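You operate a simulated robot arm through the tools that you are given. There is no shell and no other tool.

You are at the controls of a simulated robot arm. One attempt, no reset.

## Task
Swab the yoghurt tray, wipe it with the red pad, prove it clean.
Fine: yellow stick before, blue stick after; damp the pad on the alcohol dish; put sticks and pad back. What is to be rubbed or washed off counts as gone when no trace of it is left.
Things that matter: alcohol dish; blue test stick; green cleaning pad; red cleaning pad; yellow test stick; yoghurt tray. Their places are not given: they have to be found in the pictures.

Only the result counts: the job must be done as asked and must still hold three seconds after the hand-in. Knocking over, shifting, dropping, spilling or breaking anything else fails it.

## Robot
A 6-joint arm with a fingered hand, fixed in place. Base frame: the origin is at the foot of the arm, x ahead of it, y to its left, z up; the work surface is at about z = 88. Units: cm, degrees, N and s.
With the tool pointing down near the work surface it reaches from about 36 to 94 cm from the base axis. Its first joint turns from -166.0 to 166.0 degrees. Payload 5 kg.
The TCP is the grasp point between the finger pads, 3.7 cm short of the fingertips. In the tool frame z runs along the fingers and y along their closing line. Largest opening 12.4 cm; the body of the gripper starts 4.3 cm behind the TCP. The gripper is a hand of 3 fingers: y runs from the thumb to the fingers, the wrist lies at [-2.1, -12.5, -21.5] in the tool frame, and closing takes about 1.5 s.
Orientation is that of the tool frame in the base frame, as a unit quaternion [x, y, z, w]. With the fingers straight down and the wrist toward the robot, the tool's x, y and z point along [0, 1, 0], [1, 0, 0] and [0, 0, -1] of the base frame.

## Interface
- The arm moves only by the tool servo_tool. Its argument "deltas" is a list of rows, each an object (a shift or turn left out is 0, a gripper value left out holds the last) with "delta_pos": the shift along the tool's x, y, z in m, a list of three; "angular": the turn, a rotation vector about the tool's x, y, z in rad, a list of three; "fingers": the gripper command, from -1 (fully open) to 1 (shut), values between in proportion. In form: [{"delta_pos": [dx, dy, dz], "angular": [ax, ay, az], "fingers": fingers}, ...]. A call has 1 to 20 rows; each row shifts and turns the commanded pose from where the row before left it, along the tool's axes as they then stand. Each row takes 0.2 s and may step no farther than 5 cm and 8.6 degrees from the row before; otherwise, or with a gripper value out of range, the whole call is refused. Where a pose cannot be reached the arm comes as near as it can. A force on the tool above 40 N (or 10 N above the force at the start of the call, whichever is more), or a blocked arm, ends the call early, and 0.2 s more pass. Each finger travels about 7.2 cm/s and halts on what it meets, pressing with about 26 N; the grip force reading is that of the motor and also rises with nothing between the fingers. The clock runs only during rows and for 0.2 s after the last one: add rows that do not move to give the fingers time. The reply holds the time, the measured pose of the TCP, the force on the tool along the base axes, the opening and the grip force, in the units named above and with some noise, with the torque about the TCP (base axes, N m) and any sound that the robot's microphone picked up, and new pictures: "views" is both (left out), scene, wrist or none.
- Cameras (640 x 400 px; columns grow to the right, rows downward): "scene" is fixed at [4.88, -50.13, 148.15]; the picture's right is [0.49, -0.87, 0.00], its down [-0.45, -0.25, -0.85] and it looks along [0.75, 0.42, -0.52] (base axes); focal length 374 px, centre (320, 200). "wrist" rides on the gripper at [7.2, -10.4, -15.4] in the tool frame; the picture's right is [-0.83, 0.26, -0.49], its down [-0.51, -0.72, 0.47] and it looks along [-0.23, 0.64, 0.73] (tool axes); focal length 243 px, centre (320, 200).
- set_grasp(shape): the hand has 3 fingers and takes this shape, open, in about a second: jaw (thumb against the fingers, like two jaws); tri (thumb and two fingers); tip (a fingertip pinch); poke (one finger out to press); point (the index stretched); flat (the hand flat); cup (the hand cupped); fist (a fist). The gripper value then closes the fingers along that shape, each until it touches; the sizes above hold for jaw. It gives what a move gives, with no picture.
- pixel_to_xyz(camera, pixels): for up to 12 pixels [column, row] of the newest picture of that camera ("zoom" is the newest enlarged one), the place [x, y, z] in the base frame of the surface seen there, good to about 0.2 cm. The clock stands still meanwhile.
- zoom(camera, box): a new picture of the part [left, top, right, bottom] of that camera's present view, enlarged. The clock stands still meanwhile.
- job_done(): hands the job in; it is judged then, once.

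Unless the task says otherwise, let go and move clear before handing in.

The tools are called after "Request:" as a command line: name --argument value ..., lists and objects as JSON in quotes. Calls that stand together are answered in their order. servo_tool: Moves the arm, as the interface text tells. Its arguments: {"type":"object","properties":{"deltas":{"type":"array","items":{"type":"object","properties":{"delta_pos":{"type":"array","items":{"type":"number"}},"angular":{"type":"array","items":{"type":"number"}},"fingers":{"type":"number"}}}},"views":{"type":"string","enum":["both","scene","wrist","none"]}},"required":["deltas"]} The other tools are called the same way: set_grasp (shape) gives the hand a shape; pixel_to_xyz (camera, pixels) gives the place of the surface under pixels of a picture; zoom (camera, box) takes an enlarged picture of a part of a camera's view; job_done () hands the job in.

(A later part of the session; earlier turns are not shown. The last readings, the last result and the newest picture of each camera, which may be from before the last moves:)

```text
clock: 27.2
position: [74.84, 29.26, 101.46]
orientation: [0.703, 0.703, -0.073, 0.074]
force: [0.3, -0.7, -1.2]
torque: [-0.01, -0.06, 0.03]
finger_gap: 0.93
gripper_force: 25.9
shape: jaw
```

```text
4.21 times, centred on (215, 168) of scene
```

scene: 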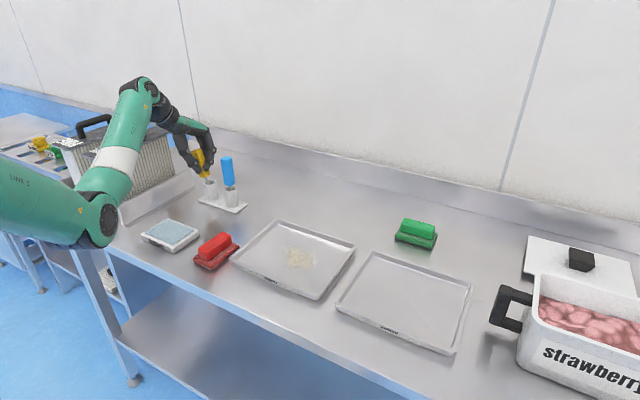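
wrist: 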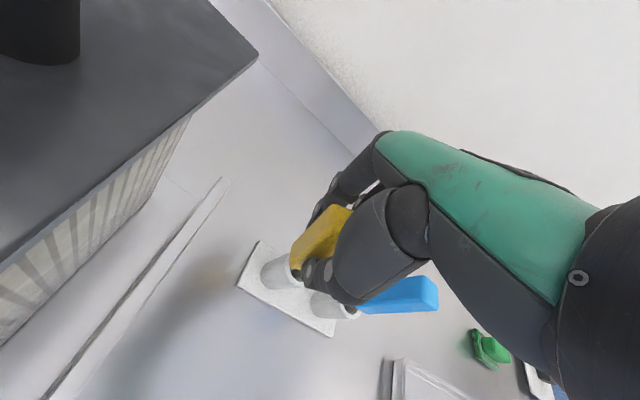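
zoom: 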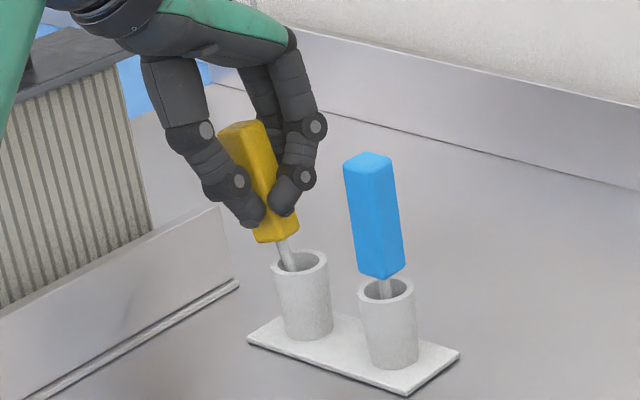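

Held again, opening 0.9 cm. I'll lift a touch more and rotate it upright about the swab tip.

Request:
servo_tool --deltas '[{"delta_pos": [0, 0, -0.004]}, {"delta_pos": [-0.0044, 0, 0], "angular": [0, 0.035, 0]}, {"delta_pos": [-0.0044, 0, 0], "angular": [0, 0.035, 0]}, {"delta_pos": [-0.0044, 0, 0], "angular": [0, 0.035, 0]}, {"delta_pos": [-0.0044, 0, 0], "angular": [0, 0.035, 0]}, {"delta_pos": [-0.0044, 0, 0], "angular": [0, 0.035, 0]}, {"delta_pos": [-0.0044, 0, 0], "angular": [0, 0.035, 0]}, {}, {}]'

Request:
zoom --camera "scene" --box '[180, 120, 250, 215]'

Request:
zoom --camera "wrist" --box '[220, 170, 360, 350]'

```text
clock: 29.2
position: [74.78, 26.56, 102.14]
orientation: [0.707, 0.707, 0.0, 0.0]
force: [-0.4, 0.2, 0.3]
torque: [0.0, 0.03, 0.01]
finger_gap: 0.94
gripper_force: 26.1
shape: jaw
```

scene: 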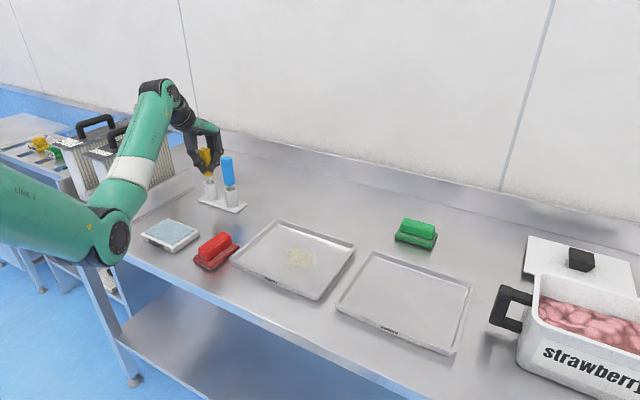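
wrist: 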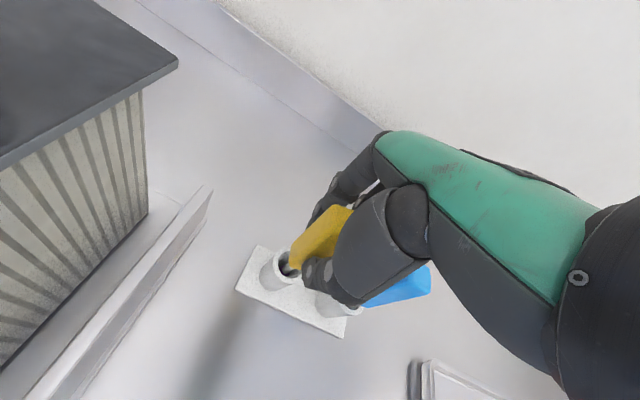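

```text
4.21 times, centred on (215, 168) of scene
```

zoom: 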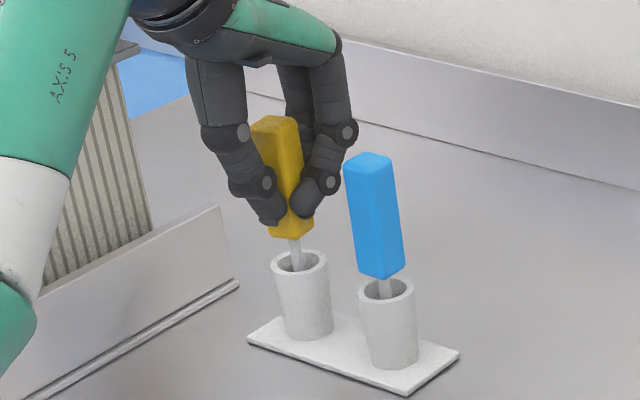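

```text
2.22 times, centred on (290, 260) of wrist
```

zoom: 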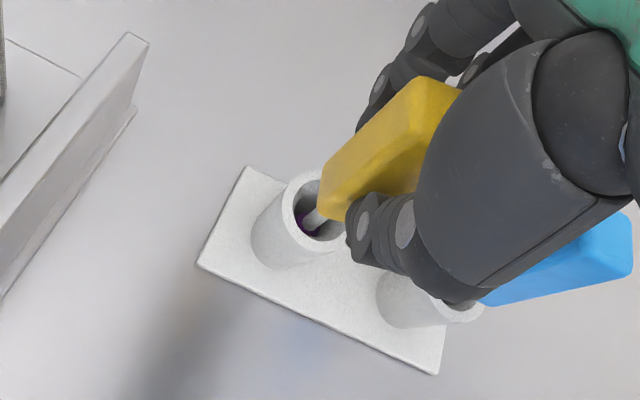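

Upright and parallel to the blue stick again. I'll check the shaft position relative to the cup centre (74.8, 26.65).

Request:
pixel_to_xyz --camera "zoom" --pixels '[[318, 215], [308, 222], [300, 222], [345, 205], [370, 130], [425, 85]]'

Request:
zoom --camera "scene" --box '[195, 140, 245, 215]'

```text
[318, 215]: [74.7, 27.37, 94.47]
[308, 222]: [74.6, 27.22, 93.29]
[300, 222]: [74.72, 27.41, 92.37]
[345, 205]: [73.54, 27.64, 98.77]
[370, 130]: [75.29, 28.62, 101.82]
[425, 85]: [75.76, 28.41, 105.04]
```

```text
5.33 times, centred on (220, 178) of scene
```

zoom: 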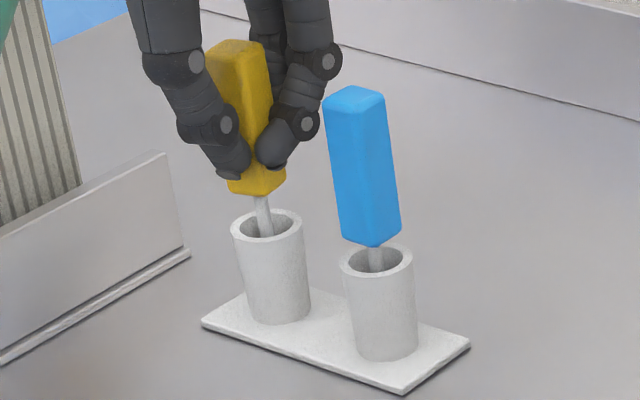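

Request:
pixel_to_xyz --camera "zoom" --pixels '[[262, 205], [265, 225], [258, 225], [270, 225], [376, 258], [374, 263], [235, 48], [257, 190], [230, 185], [283, 178], [255, 45], [232, 60]]'

```text
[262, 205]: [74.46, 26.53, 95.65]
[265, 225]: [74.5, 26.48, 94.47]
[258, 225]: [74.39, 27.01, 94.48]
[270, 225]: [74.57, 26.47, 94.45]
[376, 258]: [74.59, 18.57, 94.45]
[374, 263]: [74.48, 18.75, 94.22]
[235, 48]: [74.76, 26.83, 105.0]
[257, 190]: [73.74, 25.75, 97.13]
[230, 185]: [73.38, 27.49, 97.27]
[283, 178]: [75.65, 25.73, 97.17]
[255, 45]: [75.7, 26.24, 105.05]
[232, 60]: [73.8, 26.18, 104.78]
```

The stick is upright, needing about +0.1 cm in x and y and 0.7 cm down. I'll trim and lower.

Request:
servo_tool --deltas '[{"delta_pos": [0.001, 0.0012, 0.002]}, {"delta_pos": [0, 0, 0.003]}, {}, {}]' --views "none"

Request:
servo_tool --deltas '[{"delta_pos": [0, 0, 0.001]}, {}]' --views "none"

Request:
servo_tool --deltas '[{"delta_pos": [0, 0, 0.001]}, {}]' --views "none"

```text
clock: 30.2
position: [74.81, 26.72, 101.55]
orientation: [0.706, 0.708, 0.0, 0.001]
force: [0.4, 0.0, -0.3]
torque: [-0.02, 0.04, -0.01]
finger_gap: 0.96
gripper_force: 25.9
shape: jaw
```

```text
clock: 30.8
position: [74.92, 26.79, 101.7]
orientation: [0.708, 0.706, -0.001, 0.0]
force: [0.0, 0.1, -0.1]
torque: [-0.02, 0.02, 0.04]
finger_gap: 0.95
gripper_force: 25.6
shape: jaw
```

```text
clock: 31.4
position: [74.79, 26.8, 101.5]
orientation: [0.707, 0.707, 0.0, 0.0]
force: [-0.1, -0.6, -0.3]
torque: [-0.02, -0.02, 0.05]
finger_gap: 0.94
gripper_force: 25.8
shape: jaw
```

No contact force yet and torque near zero. I'll keep lowering 1 mm at a time.

Request:
servo_tool --deltas '[{"delta_pos": [0, 0, 0.001]}, {}]' --views "none"

Request:
servo_tool --deltas '[{"delta_pos": [0, 0, 0.0005]}, {}]' --views "none"

Request:
zoom --camera "scene" --box '[195, 140, 245, 215]'

```text
clock: 32.0
position: [74.83, 26.86, 101.4]
orientation: [0.707, 0.707, 0.0, 0.001]
force: [0.4, -0.2, 0.3]
torque: [-0.03, -0.02, 0.04]
finger_gap: 0.97
gripper_force: 26.6
shape: jaw
```

```text
clock: 32.6
position: [74.92, 26.77, 101.33]
orientation: [0.707, 0.708, 0.0, -0.001]
force: [-0.6, 0.2, -0.1]
torque: [-0.01, -0.01, -0.03]
finger_gap: 0.96
gripper_force: 26.2
shape: jaw
```

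```text
5.33 times, centred on (220, 178) of scene
```

zoom: 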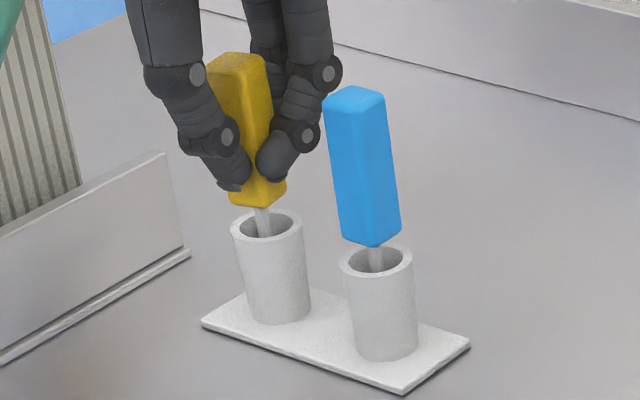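

Gap between handle and rim (30 px vs 26 px on the blue) shows ~1 mm still to go. I'll continue.

Request:
servo_tool --deltas '[{"delta_pos": [0, 0, 0.0007]}, {}]' --views "none"

Request:
servo_tool --deltas '[{"delta_pos": [0, 0, 0.0007]}, {}]' --views "none"

```text
clock: 33.2
position: [74.79, 26.86, 101.23]
orientation: [0.707, 0.707, -0.001, 0.0]
force: [-0.2, 0.4, 0.2]
torque: [0.02, 0.01, 0.04]
finger_gap: 0.93
gripper_force: 26.2
shape: jaw
```

```text
clock: 33.8
position: [74.97, 26.77, 101.12]
orientation: [0.707, 0.708, 0.0, 0.0]
force: [0.0, -0.1, 1.3]
torque: [0.01, 0.0, 0.0]
finger_gap: 0.97
gripper_force: 26.4
shape: jaw
```

Seated with 1.3 N and no torque. I'll release slowly.

Request:
servo_tool --deltas '[{"fingers": 0.9}, {"fingers": 0.85}, {"fingers": 0.8}, {"fingers": 0.75}, {"fingers": 0.7}, {"fingers": 0.65}, {"fingers": 0.6}, {"fingers": 0.5}, {"fingers": 0.3}, {"fingers": 0}, {"fingers": -0.5}, {"fingers": -1}, {"fingers": -1}, {"fingers": -1}]'

Request:
zoom --camera "scene" --box '[180, 120, 250, 215]'

```text
clock: 36.8
position: [74.8, 26.78, 101.2]
orientation: [0.707, 0.707, -0.001, 0.0]
force: [-0.7, -0.9, -0.6]
torque: [-0.03, 0.0, 0.02]
finger_gap: 12.37
gripper_force: 0.1
shape: jaw
```

scene: 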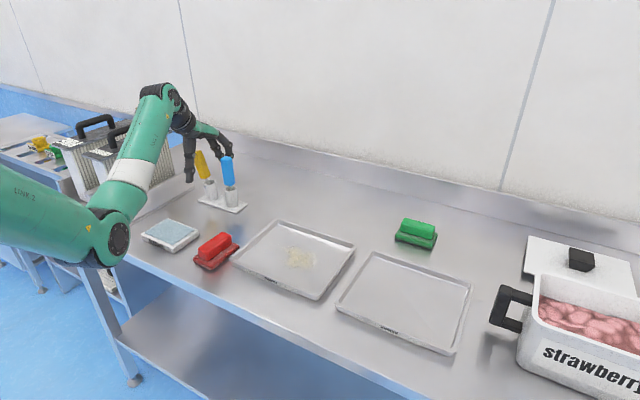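
wrist: 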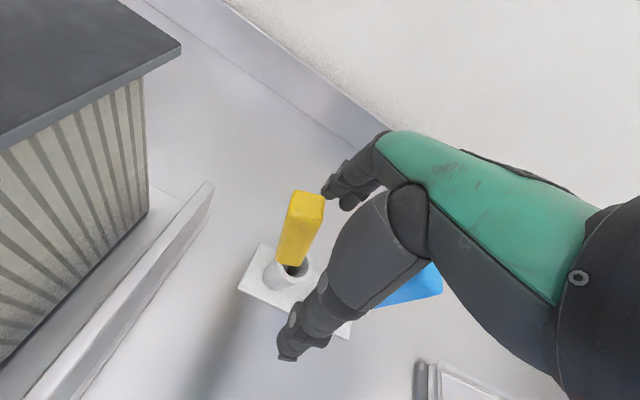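

```text
4.21 times, centred on (215, 168) of scene
```

zoom: 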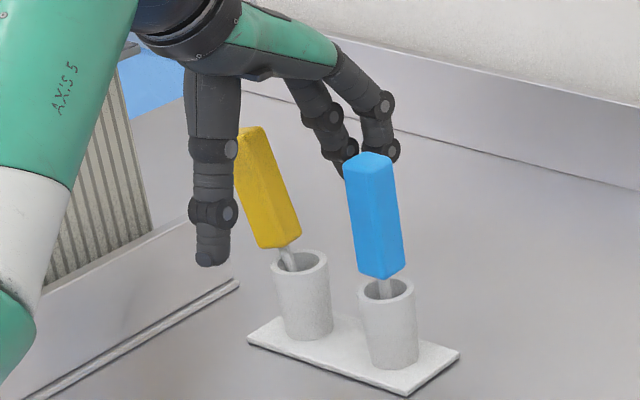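

It leans again the same way; the slim swab simply can't balance upright, so resting in its cup is its natural state. I'll raise the hand and turn to the red pad.

Request:
servo_tool --deltas '[{"delta_pos": [0, 0, -0.015]}, {"delta_pos": [0, 0, -0.03]}, {"delta_pos": [0, 0, -0.04]}, {"delta_pos": [0, 0, -0.04]}, {"delta_pos": [0, -0.02, 0]}, {}]'

Request:
zoom --camera "scene" --box '[185, 220, 249, 275]'

```text
clock: 38.2
position: [73.1, 26.78, 113.69]
orientation: [0.707, 0.707, 0.0, 0.0]
force: [0.3, -0.1, -0.3]
torque: [0.01, -0.04, -0.02]
finger_gap: 12.36
gripper_force: 0.0
shape: jaw
```

scene: 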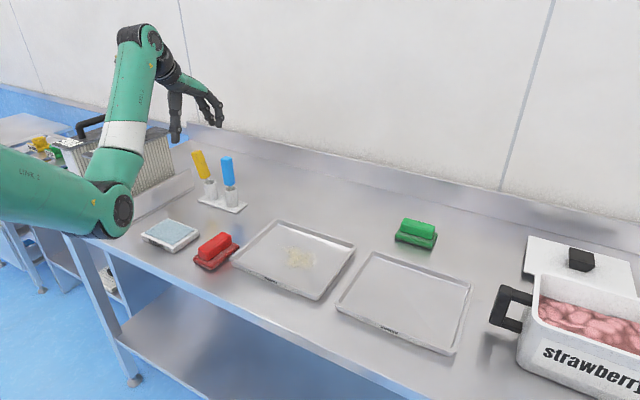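
wrist: 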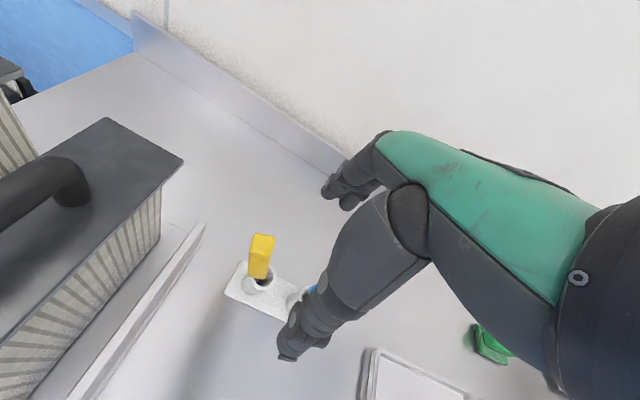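

```text
7.27 times, centred on (217, 248) of scene
```

zoom: 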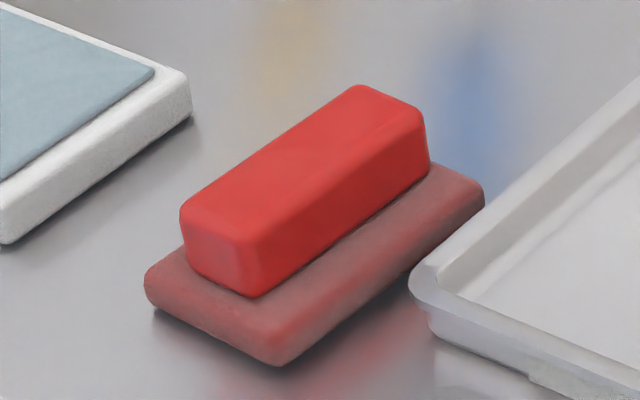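

Request:
pixel_to_xyz --camera "zoom" --pixels '[[190, 210], [258, 245], [420, 115], [358, 92], [305, 170], [250, 285], [425, 160], [150, 285], [275, 350], [480, 195], [430, 172], [280, 360]]'

Request:
pixel_to_xyz --camera "zoom" --pixels '[[150, 75], [185, 90], [100, 110], [5, 180], [5, 235], [420, 280], [440, 290], [640, 90], [455, 175], [330, 310], [180, 280], [300, 230]]'

```text
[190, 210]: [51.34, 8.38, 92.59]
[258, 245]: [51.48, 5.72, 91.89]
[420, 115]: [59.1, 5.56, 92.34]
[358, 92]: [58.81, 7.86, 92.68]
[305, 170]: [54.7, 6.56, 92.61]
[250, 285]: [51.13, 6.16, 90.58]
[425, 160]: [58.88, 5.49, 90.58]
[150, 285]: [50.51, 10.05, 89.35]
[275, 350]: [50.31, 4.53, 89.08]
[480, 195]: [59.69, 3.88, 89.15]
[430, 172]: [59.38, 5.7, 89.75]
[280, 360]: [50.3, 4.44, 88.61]
```

```text
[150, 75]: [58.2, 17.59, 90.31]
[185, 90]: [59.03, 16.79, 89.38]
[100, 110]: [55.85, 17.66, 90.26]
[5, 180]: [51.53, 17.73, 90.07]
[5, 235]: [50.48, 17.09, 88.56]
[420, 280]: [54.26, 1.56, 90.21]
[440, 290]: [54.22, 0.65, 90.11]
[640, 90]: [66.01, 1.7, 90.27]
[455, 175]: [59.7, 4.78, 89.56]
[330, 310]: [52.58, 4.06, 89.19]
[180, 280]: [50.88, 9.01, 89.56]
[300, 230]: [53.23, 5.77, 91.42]
```

The red pad is axis-aligned: base x 50.3–59.8, y 4–10; handle x 51.2–59.1, y 5.5–8.5, z 89.7–92.7. I'll move over it, then turn the hand 90° so the fingers close across the handle (along y).

Request:
servo_tool --deltas '[{"delta_pos": [0, -0.035, 0]}, {"delta_pos": [-0.02, -0.035, 0.01]}, {"delta_pos": [-0.03, -0.035, 0.02]}, {"delta_pos": [-0.035, -0.035, 0.02]}, {"delta_pos": [-0.04, -0.02, 0.02]}, {"delta_pos": [-0.04, -0.02, 0]}, {"delta_pos": [-0.033, 0, 0]}, {}, {}]'

```text
refused: row 3 steps farther than a row can; nothing moved
```

Request:
servo_tool --deltas '[{"delta_pos": [0, -0.035, 0]}, {"delta_pos": [-0.02, -0.035, 0.01]}, {"delta_pos": [-0.03, -0.03, 0.01]}, {"delta_pos": [-0.03, -0.03, 0.02]}, {"delta_pos": [-0.035, -0.02, 0.02]}, {"delta_pos": [-0.04, -0.02, 0.01]}, {"delta_pos": [-0.04, -0.01, 0]}, {}, {}]'

```text
clock: 40.2
position: [54.7, 7.17, 106.95]
orientation: [0.707, 0.707, 0.0, 0.001]
force: [-1.1, -0.8, -0.5]
torque: [-0.01, -0.02, -0.04]
finger_gap: 12.38
gripper_force: 0.1
shape: jaw
```

scene: 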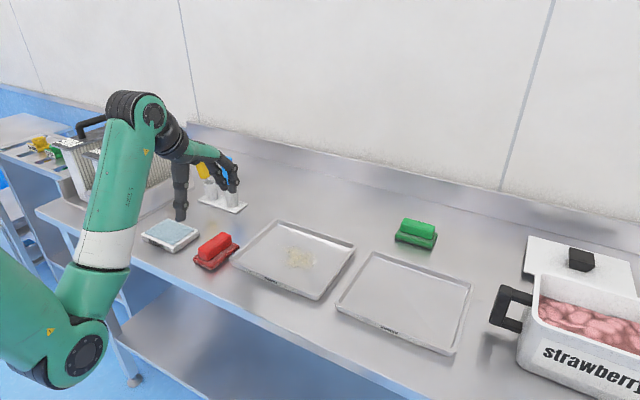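
wrist: 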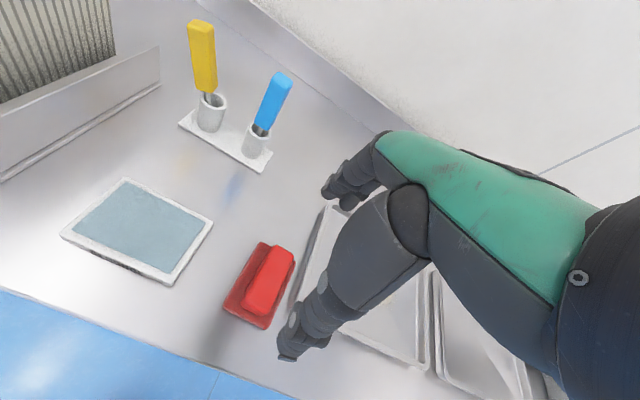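

The hand is over the pad at (54.7, 7.2, 107). I'll turn −90° about the tool axis while narrowing the fingers partway.

Request:
servo_tool --deltas '[{"angular": [0, 0, -0.1428]}, {"angular": [0, 0, -0.1428]}, {"angular": [0, 0, -0.1428]}, {"angular": [0, 0, -0.1428]}, {"angular": [0, 0, -0.1428]}, {"angular": [0, 0, -0.1428]}, {"angular": [0, 0, -0.1428]}, {"angular": [0, 0, -0.1428]}, {"angular": [0, 0, -0.1428]}, {"angular": [0, 0, -0.1428]}, {"angular": [0, 0, -0.1428]}, {"fingers": -0.3}, {"fingers": -0.3}, {}]'

Request:
zoom --camera "scene" --box '[140, 130, 280, 280]'

```text
clock: 43.2
position: [58.7, 11.31, 98.88]
orientation: [0.001, 1.0, 0.001, 0.003]
force: [0.3, 0.3, 0.5]
torque: [0.04, -0.02, -0.02]
finger_gap: 8.1
gripper_force: 0.0
shape: jaw
out of reach, approached as far as the arm can: row 7, 8, 9, 10, 11
```

scene: 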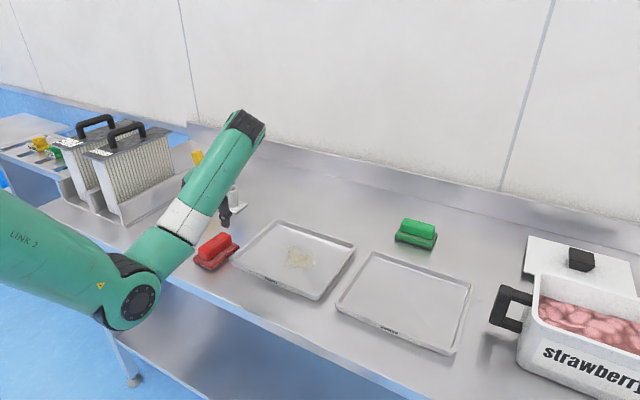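
wrist: 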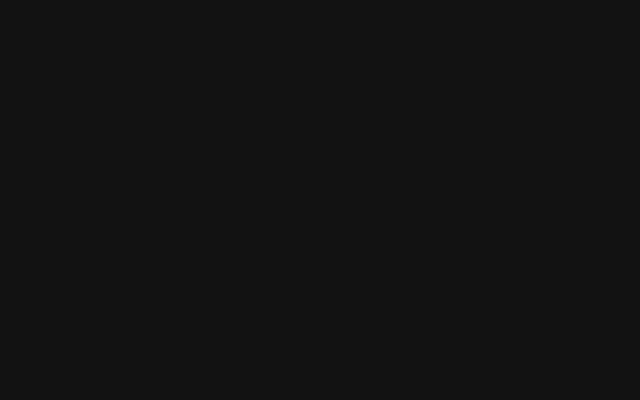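

```text
2.67 times, centred on (210, 205) of scene
```

zoom: 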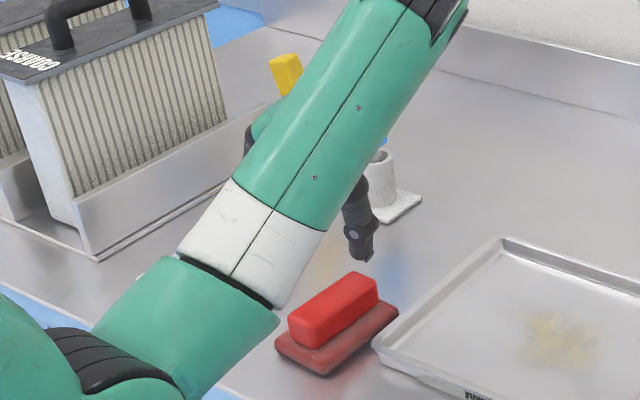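

That orientation is out of reach and folds the arm onto the hand (TCP drifted to (58.7, 11.3, 98.9), no contact). I'll rotate back to the natural orientation, rising, and grip the handle end-to-end along x instead.

Request:
servo_tool --deltas '[{"angular": [0, 0, 0.1428]}, {"angular": [0, 0, 0.1428]}, {"angular": [0, 0, 0.1428]}, {"angular": [0, 0, 0.1428]}, {"angular": [0, 0, 0.1428], "delta_pos": [0, 0, -0.01]}, {"angular": [0, 0, 0.1428], "delta_pos": [0, 0, -0.01]}, {"angular": [0, 0, 0.1428], "delta_pos": [0, 0, -0.01]}, {"angular": [0, 0, 0.1428], "delta_pos": [0, 0, -0.01]}, {"angular": [0, 0, 0.1428], "delta_pos": [0, 0, -0.01]}, {"angular": [0, 0, 0.1428], "delta_pos": [0, 0, -0.01]}, {"angular": [0, 0, 0.1428], "delta_pos": [0, 0, -0.01]}, {"fingers": -1}, {"fingers": -1}, {}]'

```text
clock: 46.2
position: [58.71, 11.42, 105.82]
orientation: [0.707, 0.707, 0.0, 0.0]
force: [-0.2, 0.5, -0.4]
torque: [0.01, 0.0, 0.01]
finger_gap: 12.38
gripper_force: 0.1
shape: jaw
```

scene: 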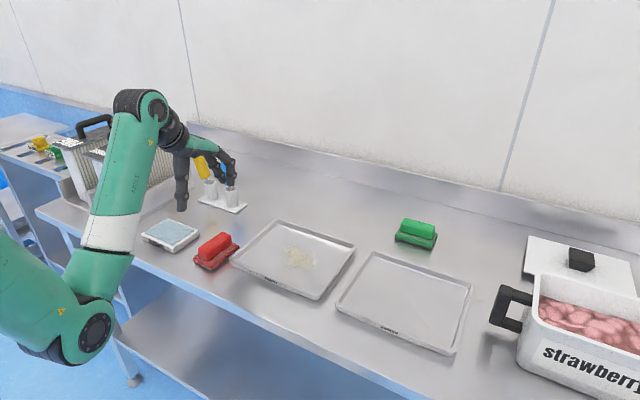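
wrist: 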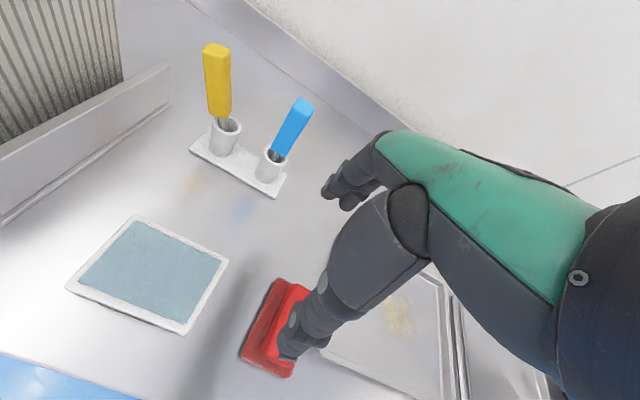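

Back in the natural orientation at (58.7, 11.4, 105.8). I'll centre over the pad handle at (55.1, 7.0) and lower to z≈97.5.

Request:
servo_tool --deltas '[{"delta_pos": [-0.022, -0.018, 0]}, {"delta_pos": [-0.022, -0.018, 0]}, {"delta_pos": [0, 0, 0.025]}, {"delta_pos": [0, 0, 0.025]}, {"delta_pos": [0, 0, 0.03]}, {}, {}]'

Request:
zoom --camera "scene" --box '[160, 190, 270, 290]'

```text
clock: 47.8
position: [54.97, 6.92, 97.75]
orientation: [0.707, 0.707, 0.001, 0.0]
force: [-0.2, 0.6, 0.2]
torque: [0.02, -0.03, -0.02]
finger_gap: 12.36
gripper_force: 0.0
shape: jaw
```

scene: 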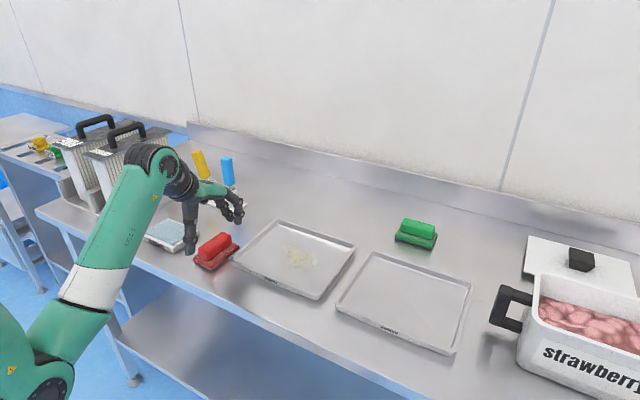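
wrist: 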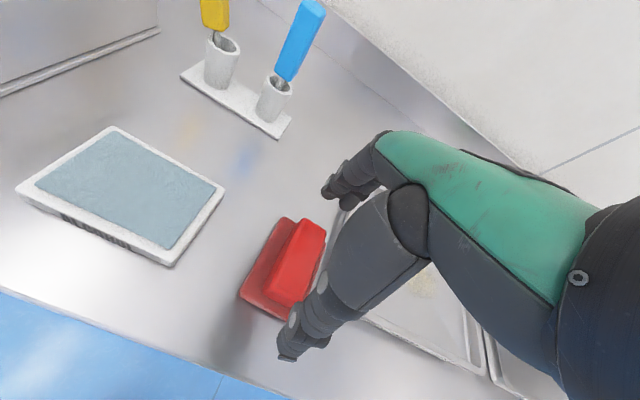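

```text
4.00 times, centred on (215, 240) of scene
```

zoom: 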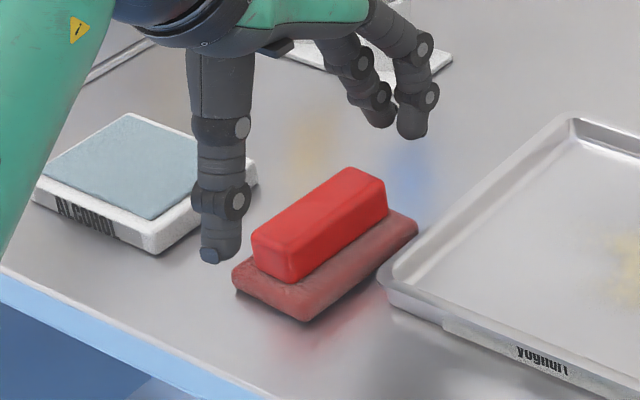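

The thumb and fingers straddle the pad lengthwise with clearance. I'll lower to TCP z ≈ 93.9.

Request:
servo_tool --deltas '[{"delta_pos": [0.0005, 0.001, 0.015]}, {"delta_pos": [0, 0, 0.015]}, {"delta_pos": [0, 0, 0.008]}, {}, {}]'

Request:
zoom --camera "scene" --box '[160, 190, 270, 290]'

```text
clock: 49.0
position: [55.23, 6.91, 93.92]
orientation: [0.707, 0.707, 0.0, 0.0]
force: [0.0, 0.2, -0.1]
torque: [0.0, -0.02, 0.01]
finger_gap: 12.37
gripper_force: 0.1
shape: jaw
```

scene: 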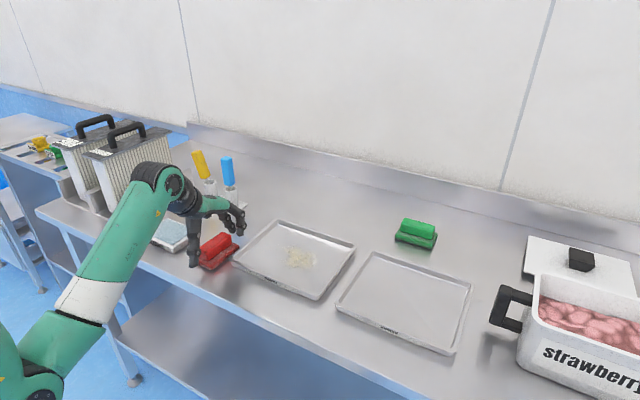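
wrist: 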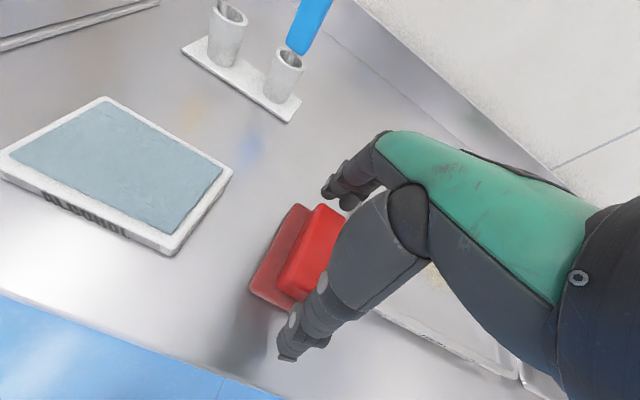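

```text
4.00 times, centred on (215, 240) of scene
```

zoom: 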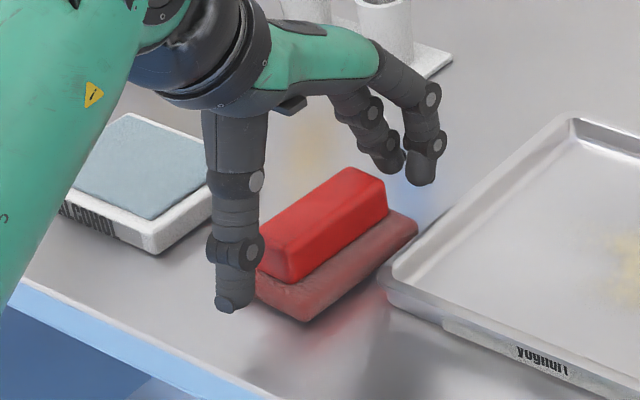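

The fingers are level with the handle ends. I'll close on the handle.

Request:
servo_tool --deltas '[{"fingers": -0.6}, {"fingers": -0.3}, {"fingers": -0.1}, {"fingers": 0.2}, {"fingers": 0.6}, {"fingers": 1}, {"fingers": 1}, {"fingers": 1}]'

Request:
zoom --camera "scene" --box '[160, 190, 270, 290]'

```text
clock: 50.8
position: [55.18, 7.03, 94.0]
orientation: [0.707, 0.707, 0.0, 0.0]
force: [0.0, -0.2, -0.2]
torque: [-0.01, -0.01, 0.03]
finger_gap: 7.93
gripper_force: 25.6
shape: jaw
```

scene: 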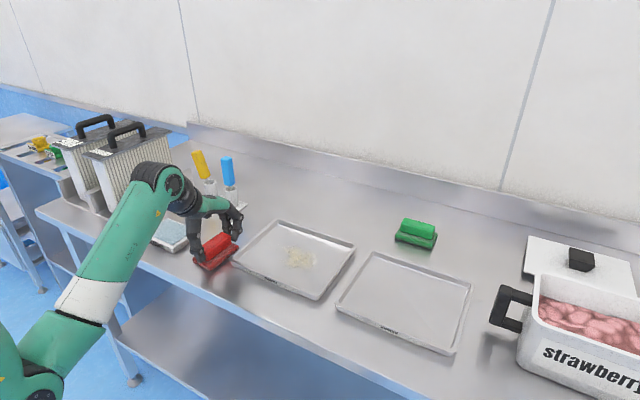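
wrist: 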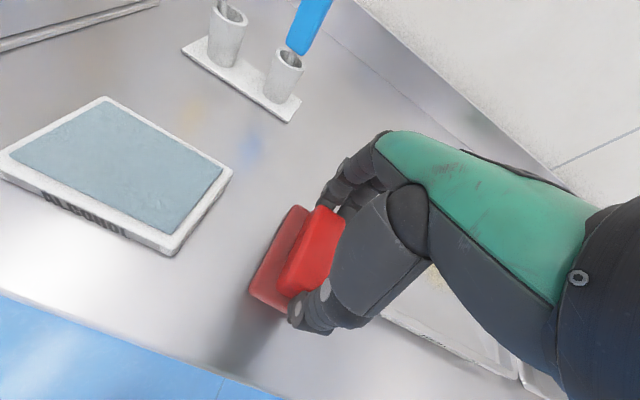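

```text
4.00 times, centred on (215, 240) of scene
```

zoom: 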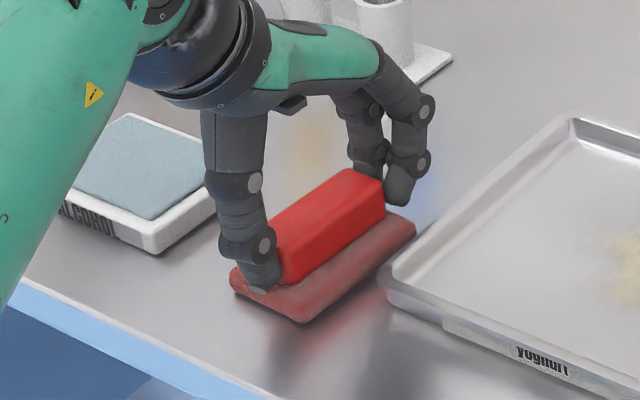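

Gripped at 7.9 cm with the pad unmoved; its home TCP is (55.2, 7.0, 94.0). I'll lift it straight up.

Request:
servo_tool --deltas '[{"delta_pos": [0, 0, -0.008]}, {"delta_pos": [0, 0, -0.015]}, {"delta_pos": [0, 0, -0.02]}, {"delta_pos": [0, 0, -0.015]}, {}]'

Request:
zoom --camera "scene" --box '[160, 180, 270, 280]'

```text
clock: 52.0
position: [55.08, 7.16, 99.95]
orientation: [0.707, 0.707, 0.001, 0.001]
force: [-0.9, -1.0, -0.5]
torque: [0.01, 0.01, -0.03]
finger_gap: 7.92
gripper_force: 25.9
shape: jaw
```

scene: 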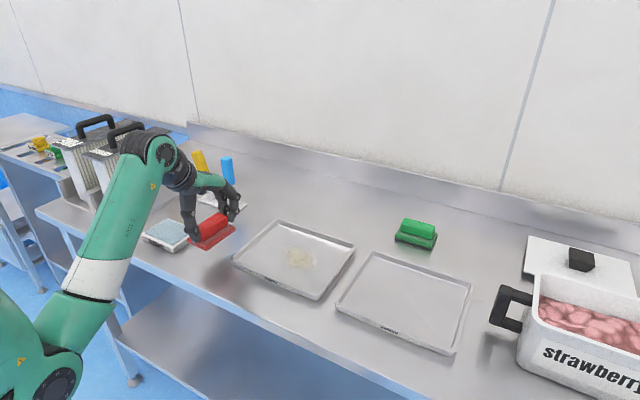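
wrist: 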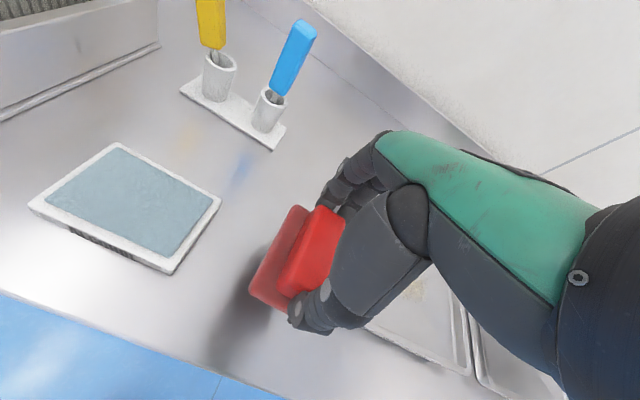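

```text
4.00 times, centred on (215, 230) of scene
```

zoom: 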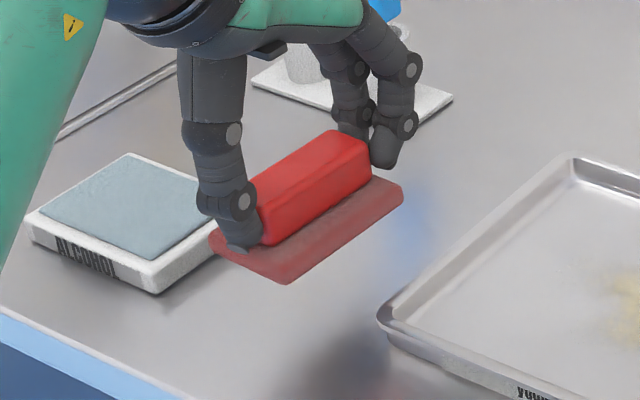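

The pad hangs level. The alcohol surface is at z≈90.4 centred (54.8, 22.6), so I'll carry the pad over it and lower to near contact (TCP ≈ 97).

Request:
servo_tool --deltas '[{"delta_pos": [0.03, 0, 0]}, {"delta_pos": [0.035, 0, 0]}, {"delta_pos": [0.035, 0, 0]}, {"delta_pos": [0.035, -0.003, 0]}, {"delta_pos": [0.02, 0, 0]}, {"delta_pos": [0, 0, 0.015]}, {"delta_pos": [0, 0, 0.013]}, {}, {}]'

Request:
zoom --camera "scene" --box '[120, 170, 250, 280]'

```text
clock: 54.0
position: [55.04, 22.56, 97.15]
orientation: [0.706, 0.708, 0.0, 0.001]
force: [0.3, -0.8, -0.6]
torque: [0.02, -0.03, 0.0]
finger_gap: 7.9
gripper_force: 26.2
shape: jaw
```

scene: 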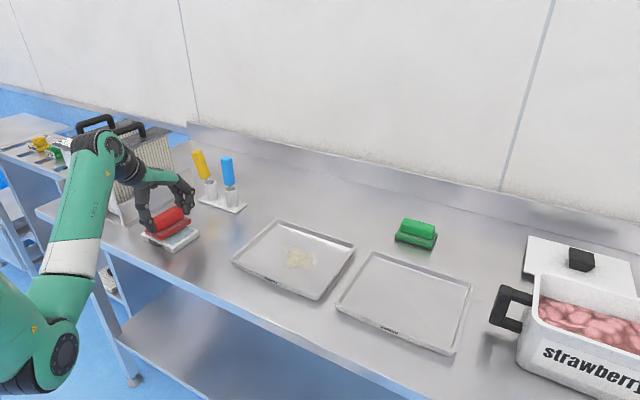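
wrist: 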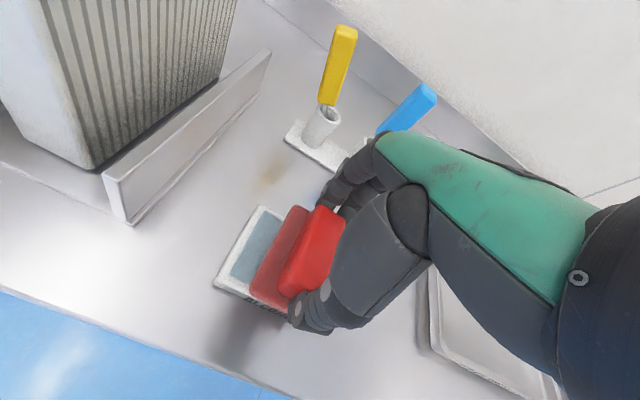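

```text
3.64 times, centred on (185, 225) of scene
```

zoom: 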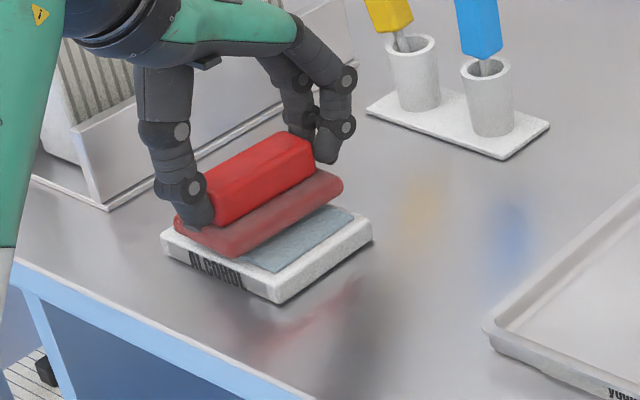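

The pad is just above the alcohol surface (zoom (270,220)), aligned. I'll lower in small steps until light contact.

Request:
servo_tool --deltas '[{"delta_pos": [0, 0, 0.003]}, {"delta_pos": [0, 0, 0.002]}, {}]' --views "none"

Request:
servo_tool --deltas '[{"delta_pos": [0, 0, 0.002]}, {}]' --views "none"

Request:
zoom --camera "scene" --box '[120, 170, 250, 280]'

```text
clock: 54.8
position: [54.87, 22.59, 96.72]
orientation: [0.707, 0.707, 0.0, 0.001]
force: [0.7, -0.2, -0.3]
torque: [-0.02, -0.02, 0.0]
finger_gap: 7.91
gripper_force: 25.8
shape: jaw
```

```text
clock: 55.4
position: [54.89, 22.7, 96.54]
orientation: [0.707, 0.707, 0.0, 0.0]
force: [-0.7, -0.9, 2.3]
torque: [-0.02, 0.03, -0.02]
finger_gap: 7.87
gripper_force: 25.6
shape: jaw
```

```text
3.64 times, centred on (185, 225) of scene
```

zoom: 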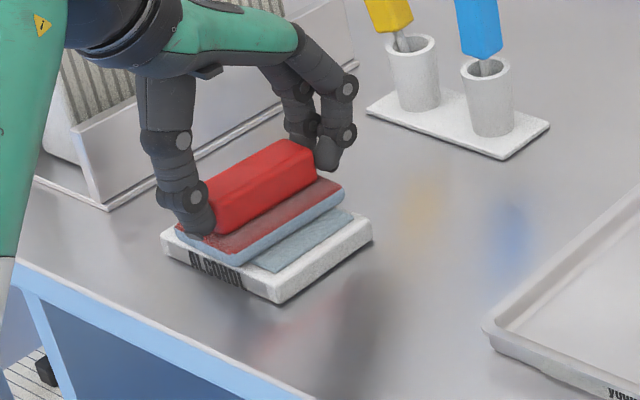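

Contact at 2.3 N and the pad's base has turned bluish-wet. I'll press marginally more and hold a second, then lift.

Request:
servo_tool --deltas '[{"delta_pos": [0, 0, 0.001]}, {}, {}, {}, {}]' --views "none"

Request:
servo_tool --deltas '[{"delta_pos": [0, 0, -0.006]}, {"delta_pos": [0, 0, -0.015]}, {"delta_pos": [0, 0, -0.02]}, {"delta_pos": [0, 0, -0.01]}, {}]'

Request:
zoom --camera "scene" --box '[120, 170, 250, 280]'

```text
clock: 56.6
position: [54.97, 22.64, 96.22]
orientation: [0.707, 0.707, 0.001, 0.0]
force: [0.8, 0.0, 10.6]
torque: [0.01, 0.03, 0.01]
finger_gap: 7.88
gripper_force: 26.3
shape: jaw
```

```text
clock: 57.8
position: [54.95, 22.55, 101.25]
orientation: [0.707, 0.707, 0.0, 0.001]
force: [0.4, -0.7, -0.8]
torque: [-0.01, -0.02, 0.01]
finger_gap: 7.88
gripper_force: 25.8
shape: jaw
```

scene: 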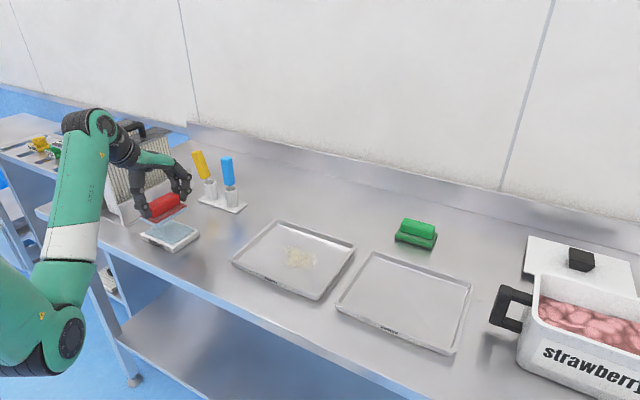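
wrist: 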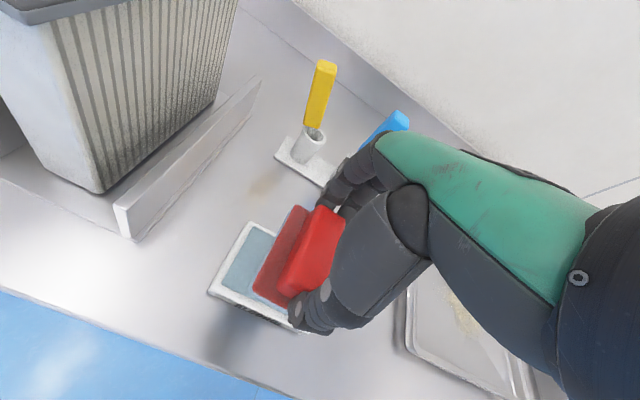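

```text
3.64 times, centred on (185, 225) of scene
```

zoom: 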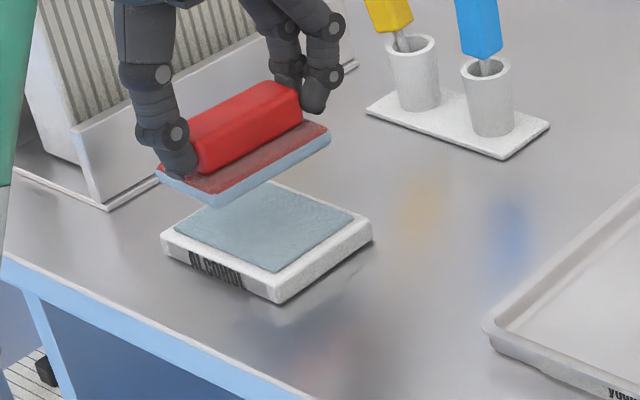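

The pad's underside is damp (light blue). I'll carry it to the tray, staying at x≈55 past the stick holder, then to above the start of the stain at about (63.9, −5).

Request:
servo_tool --deltas '[{"delta_pos": [-0.03, 0, 0]}, {"delta_pos": [-0.035, 0, 0]}, {"delta_pos": [-0.035, 0, 0]}, {"delta_pos": [-0.035, 0, 0]}, {"delta_pos": [-0.035, 0.02, 0]}, {"delta_pos": [-0.035, 0.025, 0]}, {"delta_pos": [-0.035, 0.025, 0]}, {"delta_pos": [-0.03, 0.018, 0]}, {"delta_pos": [0, 0, 0.02]}, {"delta_pos": [0, 0, 0.02]}, {}, {}]'

Request:
zoom --camera "scene" --box '[220, 180, 360, 310]'

```text
clock: 60.4
position: [63.76, -4.48, 97.15]
orientation: [0.707, 0.707, 0.0, 0.001]
force: [0.4, -1.0, -0.5]
torque: [-0.01, 0.02, 0.01]
finger_gap: 7.89
gripper_force: 25.6
shape: jaw
```

scene: 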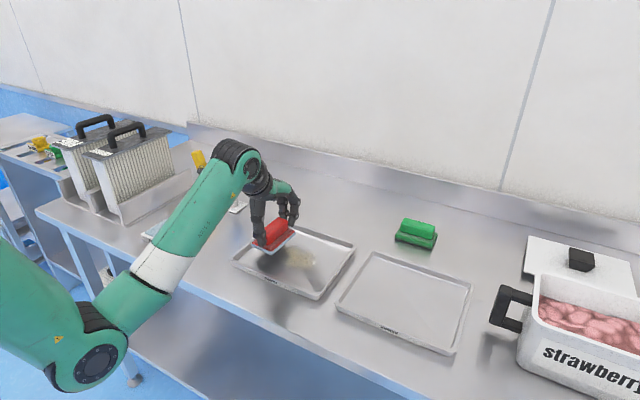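
wrist: 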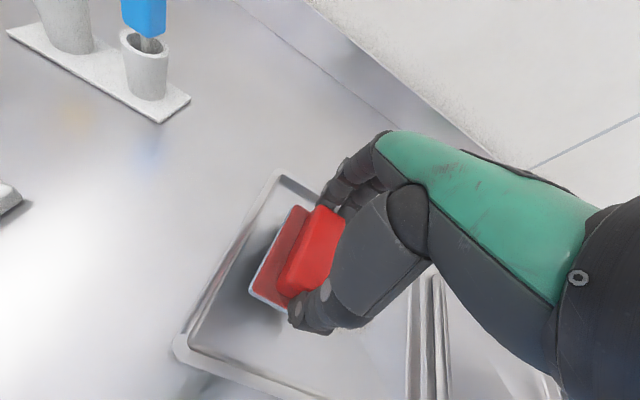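

```text
3.08 times, centred on (290, 245) of scene
```

zoom: 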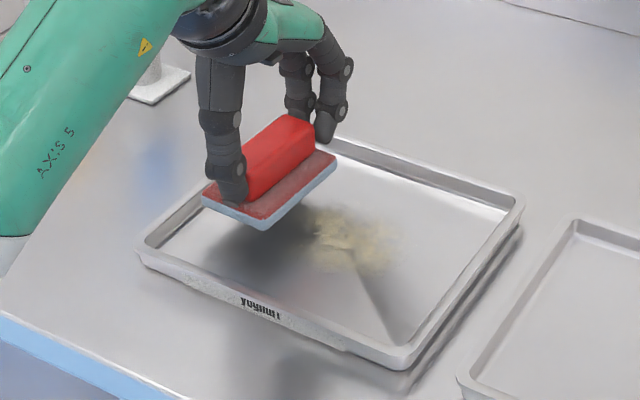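

The pad is over the left part of the tray floor. I'll shift to y≈−5.2 and lower to near contact.

Request:
servo_tool --deltas '[{"delta_pos": [-0.007, 0.002, 0.01]}, {"delta_pos": [0, 0, 0.011]}, {}]' --views "none"

Request:
servo_tool --deltas '[{"delta_pos": [0, 0, 0.003]}, {}]' --views "none"

Request:
servo_tool --deltas '[{"delta_pos": [0, 0, 0.001]}, {}]' --views "none"

```text
clock: 61.2
position: [64.01, -5.09, 95.13]
orientation: [0.707, 0.707, 0.0, 0.0]
force: [-0.3, 0.2, -0.8]
torque: [0.0, 0.0, 0.02]
finger_gap: 7.88
gripper_force: 25.6
shape: jaw
```

```text
clock: 61.8
position: [64.08, -5.07, 94.8]
orientation: [0.707, 0.707, -0.001, 0.0]
force: [0.9, -0.5, -0.5]
torque: [-0.01, -0.02, 0.02]
finger_gap: 7.86
gripper_force: 25.8
shape: jaw
```

```text
clock: 62.4
position: [63.99, -4.98, 94.67]
orientation: [0.707, 0.707, 0.0, 0.0]
force: [0.7, -0.6, -0.4]
torque: [0.01, 0.02, 0.01]
finger_gap: 7.91
gripper_force: 25.7
shape: jaw
```

Request:
servo_tool --deltas '[{"delta_pos": [0, 0, 0.001]}, {}]' --views "none"

Request:
servo_tool --deltas '[{"delta_pos": [0, 0, 0.0007]}, {}]' --views "none"

```text
clock: 63.0
position: [64.01, -5.05, 94.63]
orientation: [0.707, 0.707, 0.0, 0.0]
force: [-0.9, -1.0, -0.2]
torque: [0.0, 0.02, 0.0]
finger_gap: 7.88
gripper_force: 26.0
shape: jaw
```

```text
clock: 63.6
position: [64.15, -5.19, 94.59]
orientation: [0.707, 0.707, 0.0, 0.001]
force: [0.1, 0.1, -0.4]
torque: [0.0, -0.02, -0.01]
finger_gap: 7.86
gripper_force: 26.1
shape: jaw
```

No contact yet at z 94.6 (force ≈0). I'll keep lowering by fractions of a millimetre.

Request:
servo_tool --deltas '[{"delta_pos": [0, 0, 0.0007]}, {}]' --views "none"

Request:
servo_tool --deltas '[{"delta_pos": [0, 0, 0.0005]}, {}]' --views "none"

```text
clock: 64.2
position: [63.95, -5.05, 94.65]
orientation: [0.707, 0.707, 0.0, 0.001]
force: [-0.4, 0.3, -0.8]
torque: [-0.01, -0.01, 0.02]
finger_gap: 7.86
gripper_force: 26.4
shape: jaw
```

```text
clock: 64.8
position: [63.91, -4.97, 94.64]
orientation: [0.708, 0.707, 0.0, 0.0]
force: [-0.7, 0.2, -1.2]
torque: [-0.01, -0.01, 0.02]
finger_gap: 7.89
gripper_force: 25.7
shape: jaw
```

Still no contact force. I'll lower another millimetre at a time.

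Request:
servo_tool --deltas '[{"delta_pos": [0, 0, 0.001]}, {}]' --views "none"

Request:
servo_tool --deltas '[{"delta_pos": [0, 0, 0.001]}, {}]' --views "none"

Request:
zoom --camera "scene" --box '[220, 200, 350, 310]'

```text
clock: 65.4
position: [63.95, -5.14, 94.42]
orientation: [0.707, 0.707, 0.0, 0.0]
force: [0.5, 0.3, 1.3]
torque: [-0.02, 0.03, 0.0]
finger_gap: 7.88
gripper_force: 25.7
shape: jaw
```

```text
clock: 66.0
position: [63.98, -5.15, 94.47]
orientation: [0.707, 0.707, 0.001, 0.002]
force: [-0.5, -0.1, 11.8]
torque: [0.04, 0.18, 0.02]
finger_gap: 7.85
gripper_force: 25.9
shape: jaw
```

```text
3.64 times, centred on (285, 255) of scene
```

zoom: 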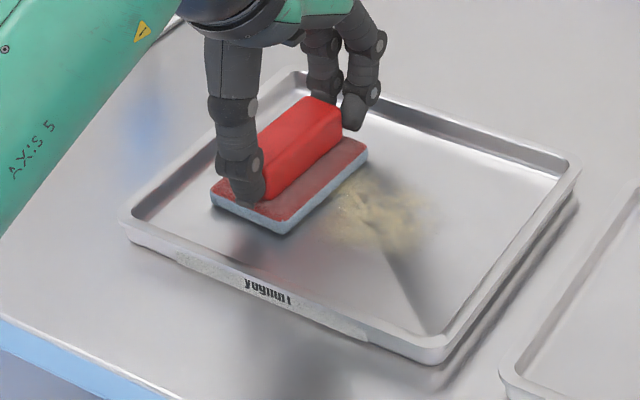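

Contact at 11.8 N. I'll back off half a millimetre and sweep 4 cm toward −y first, checking that the tray doesn't shift.

Request:
servo_tool --deltas '[{"delta_pos": [0, 0, -0.0006]}, {"delta_pos": [-0.008, 0, 0]}, {"delta_pos": [-0.008, 0, 0]}, {"delta_pos": [-0.008, 0, 0]}, {"delta_pos": [-0.008, 0, 0]}, {"delta_pos": [-0.008, 0, 0]}, {}]'

Request:
zoom --camera "scene" --box '[220, 200, 350, 310]'

```text
clock: 67.6
position: [63.88, -9.14, 94.47]
orientation: [0.707, 0.707, 0.0, 0.0]
force: [0.3, 5.4, 12.2]
torque: [0.15, 0.07, -0.02]
finger_gap: 7.84
gripper_force: 25.9
shape: jaw
```

scene: 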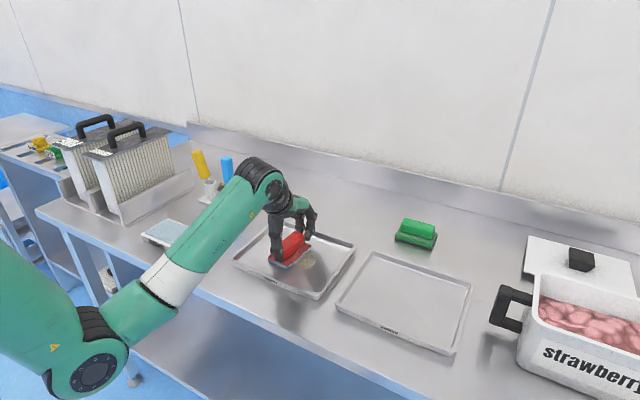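
wrist: 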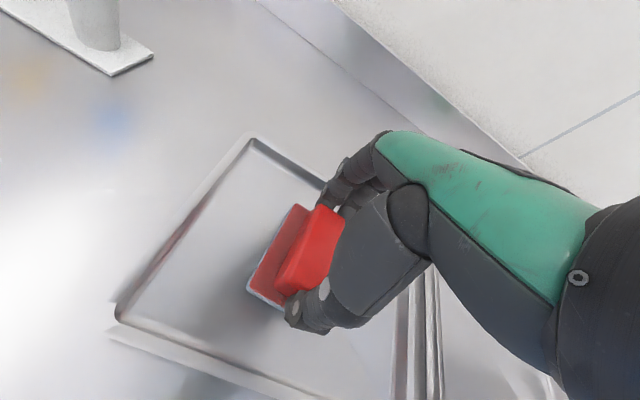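

```text
3.64 times, centred on (285, 255) of scene
```

zoom: 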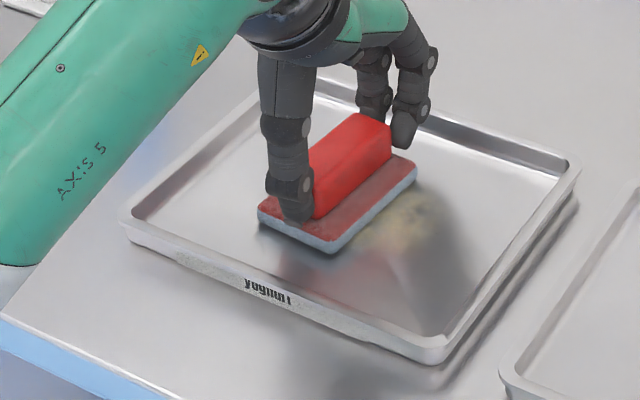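

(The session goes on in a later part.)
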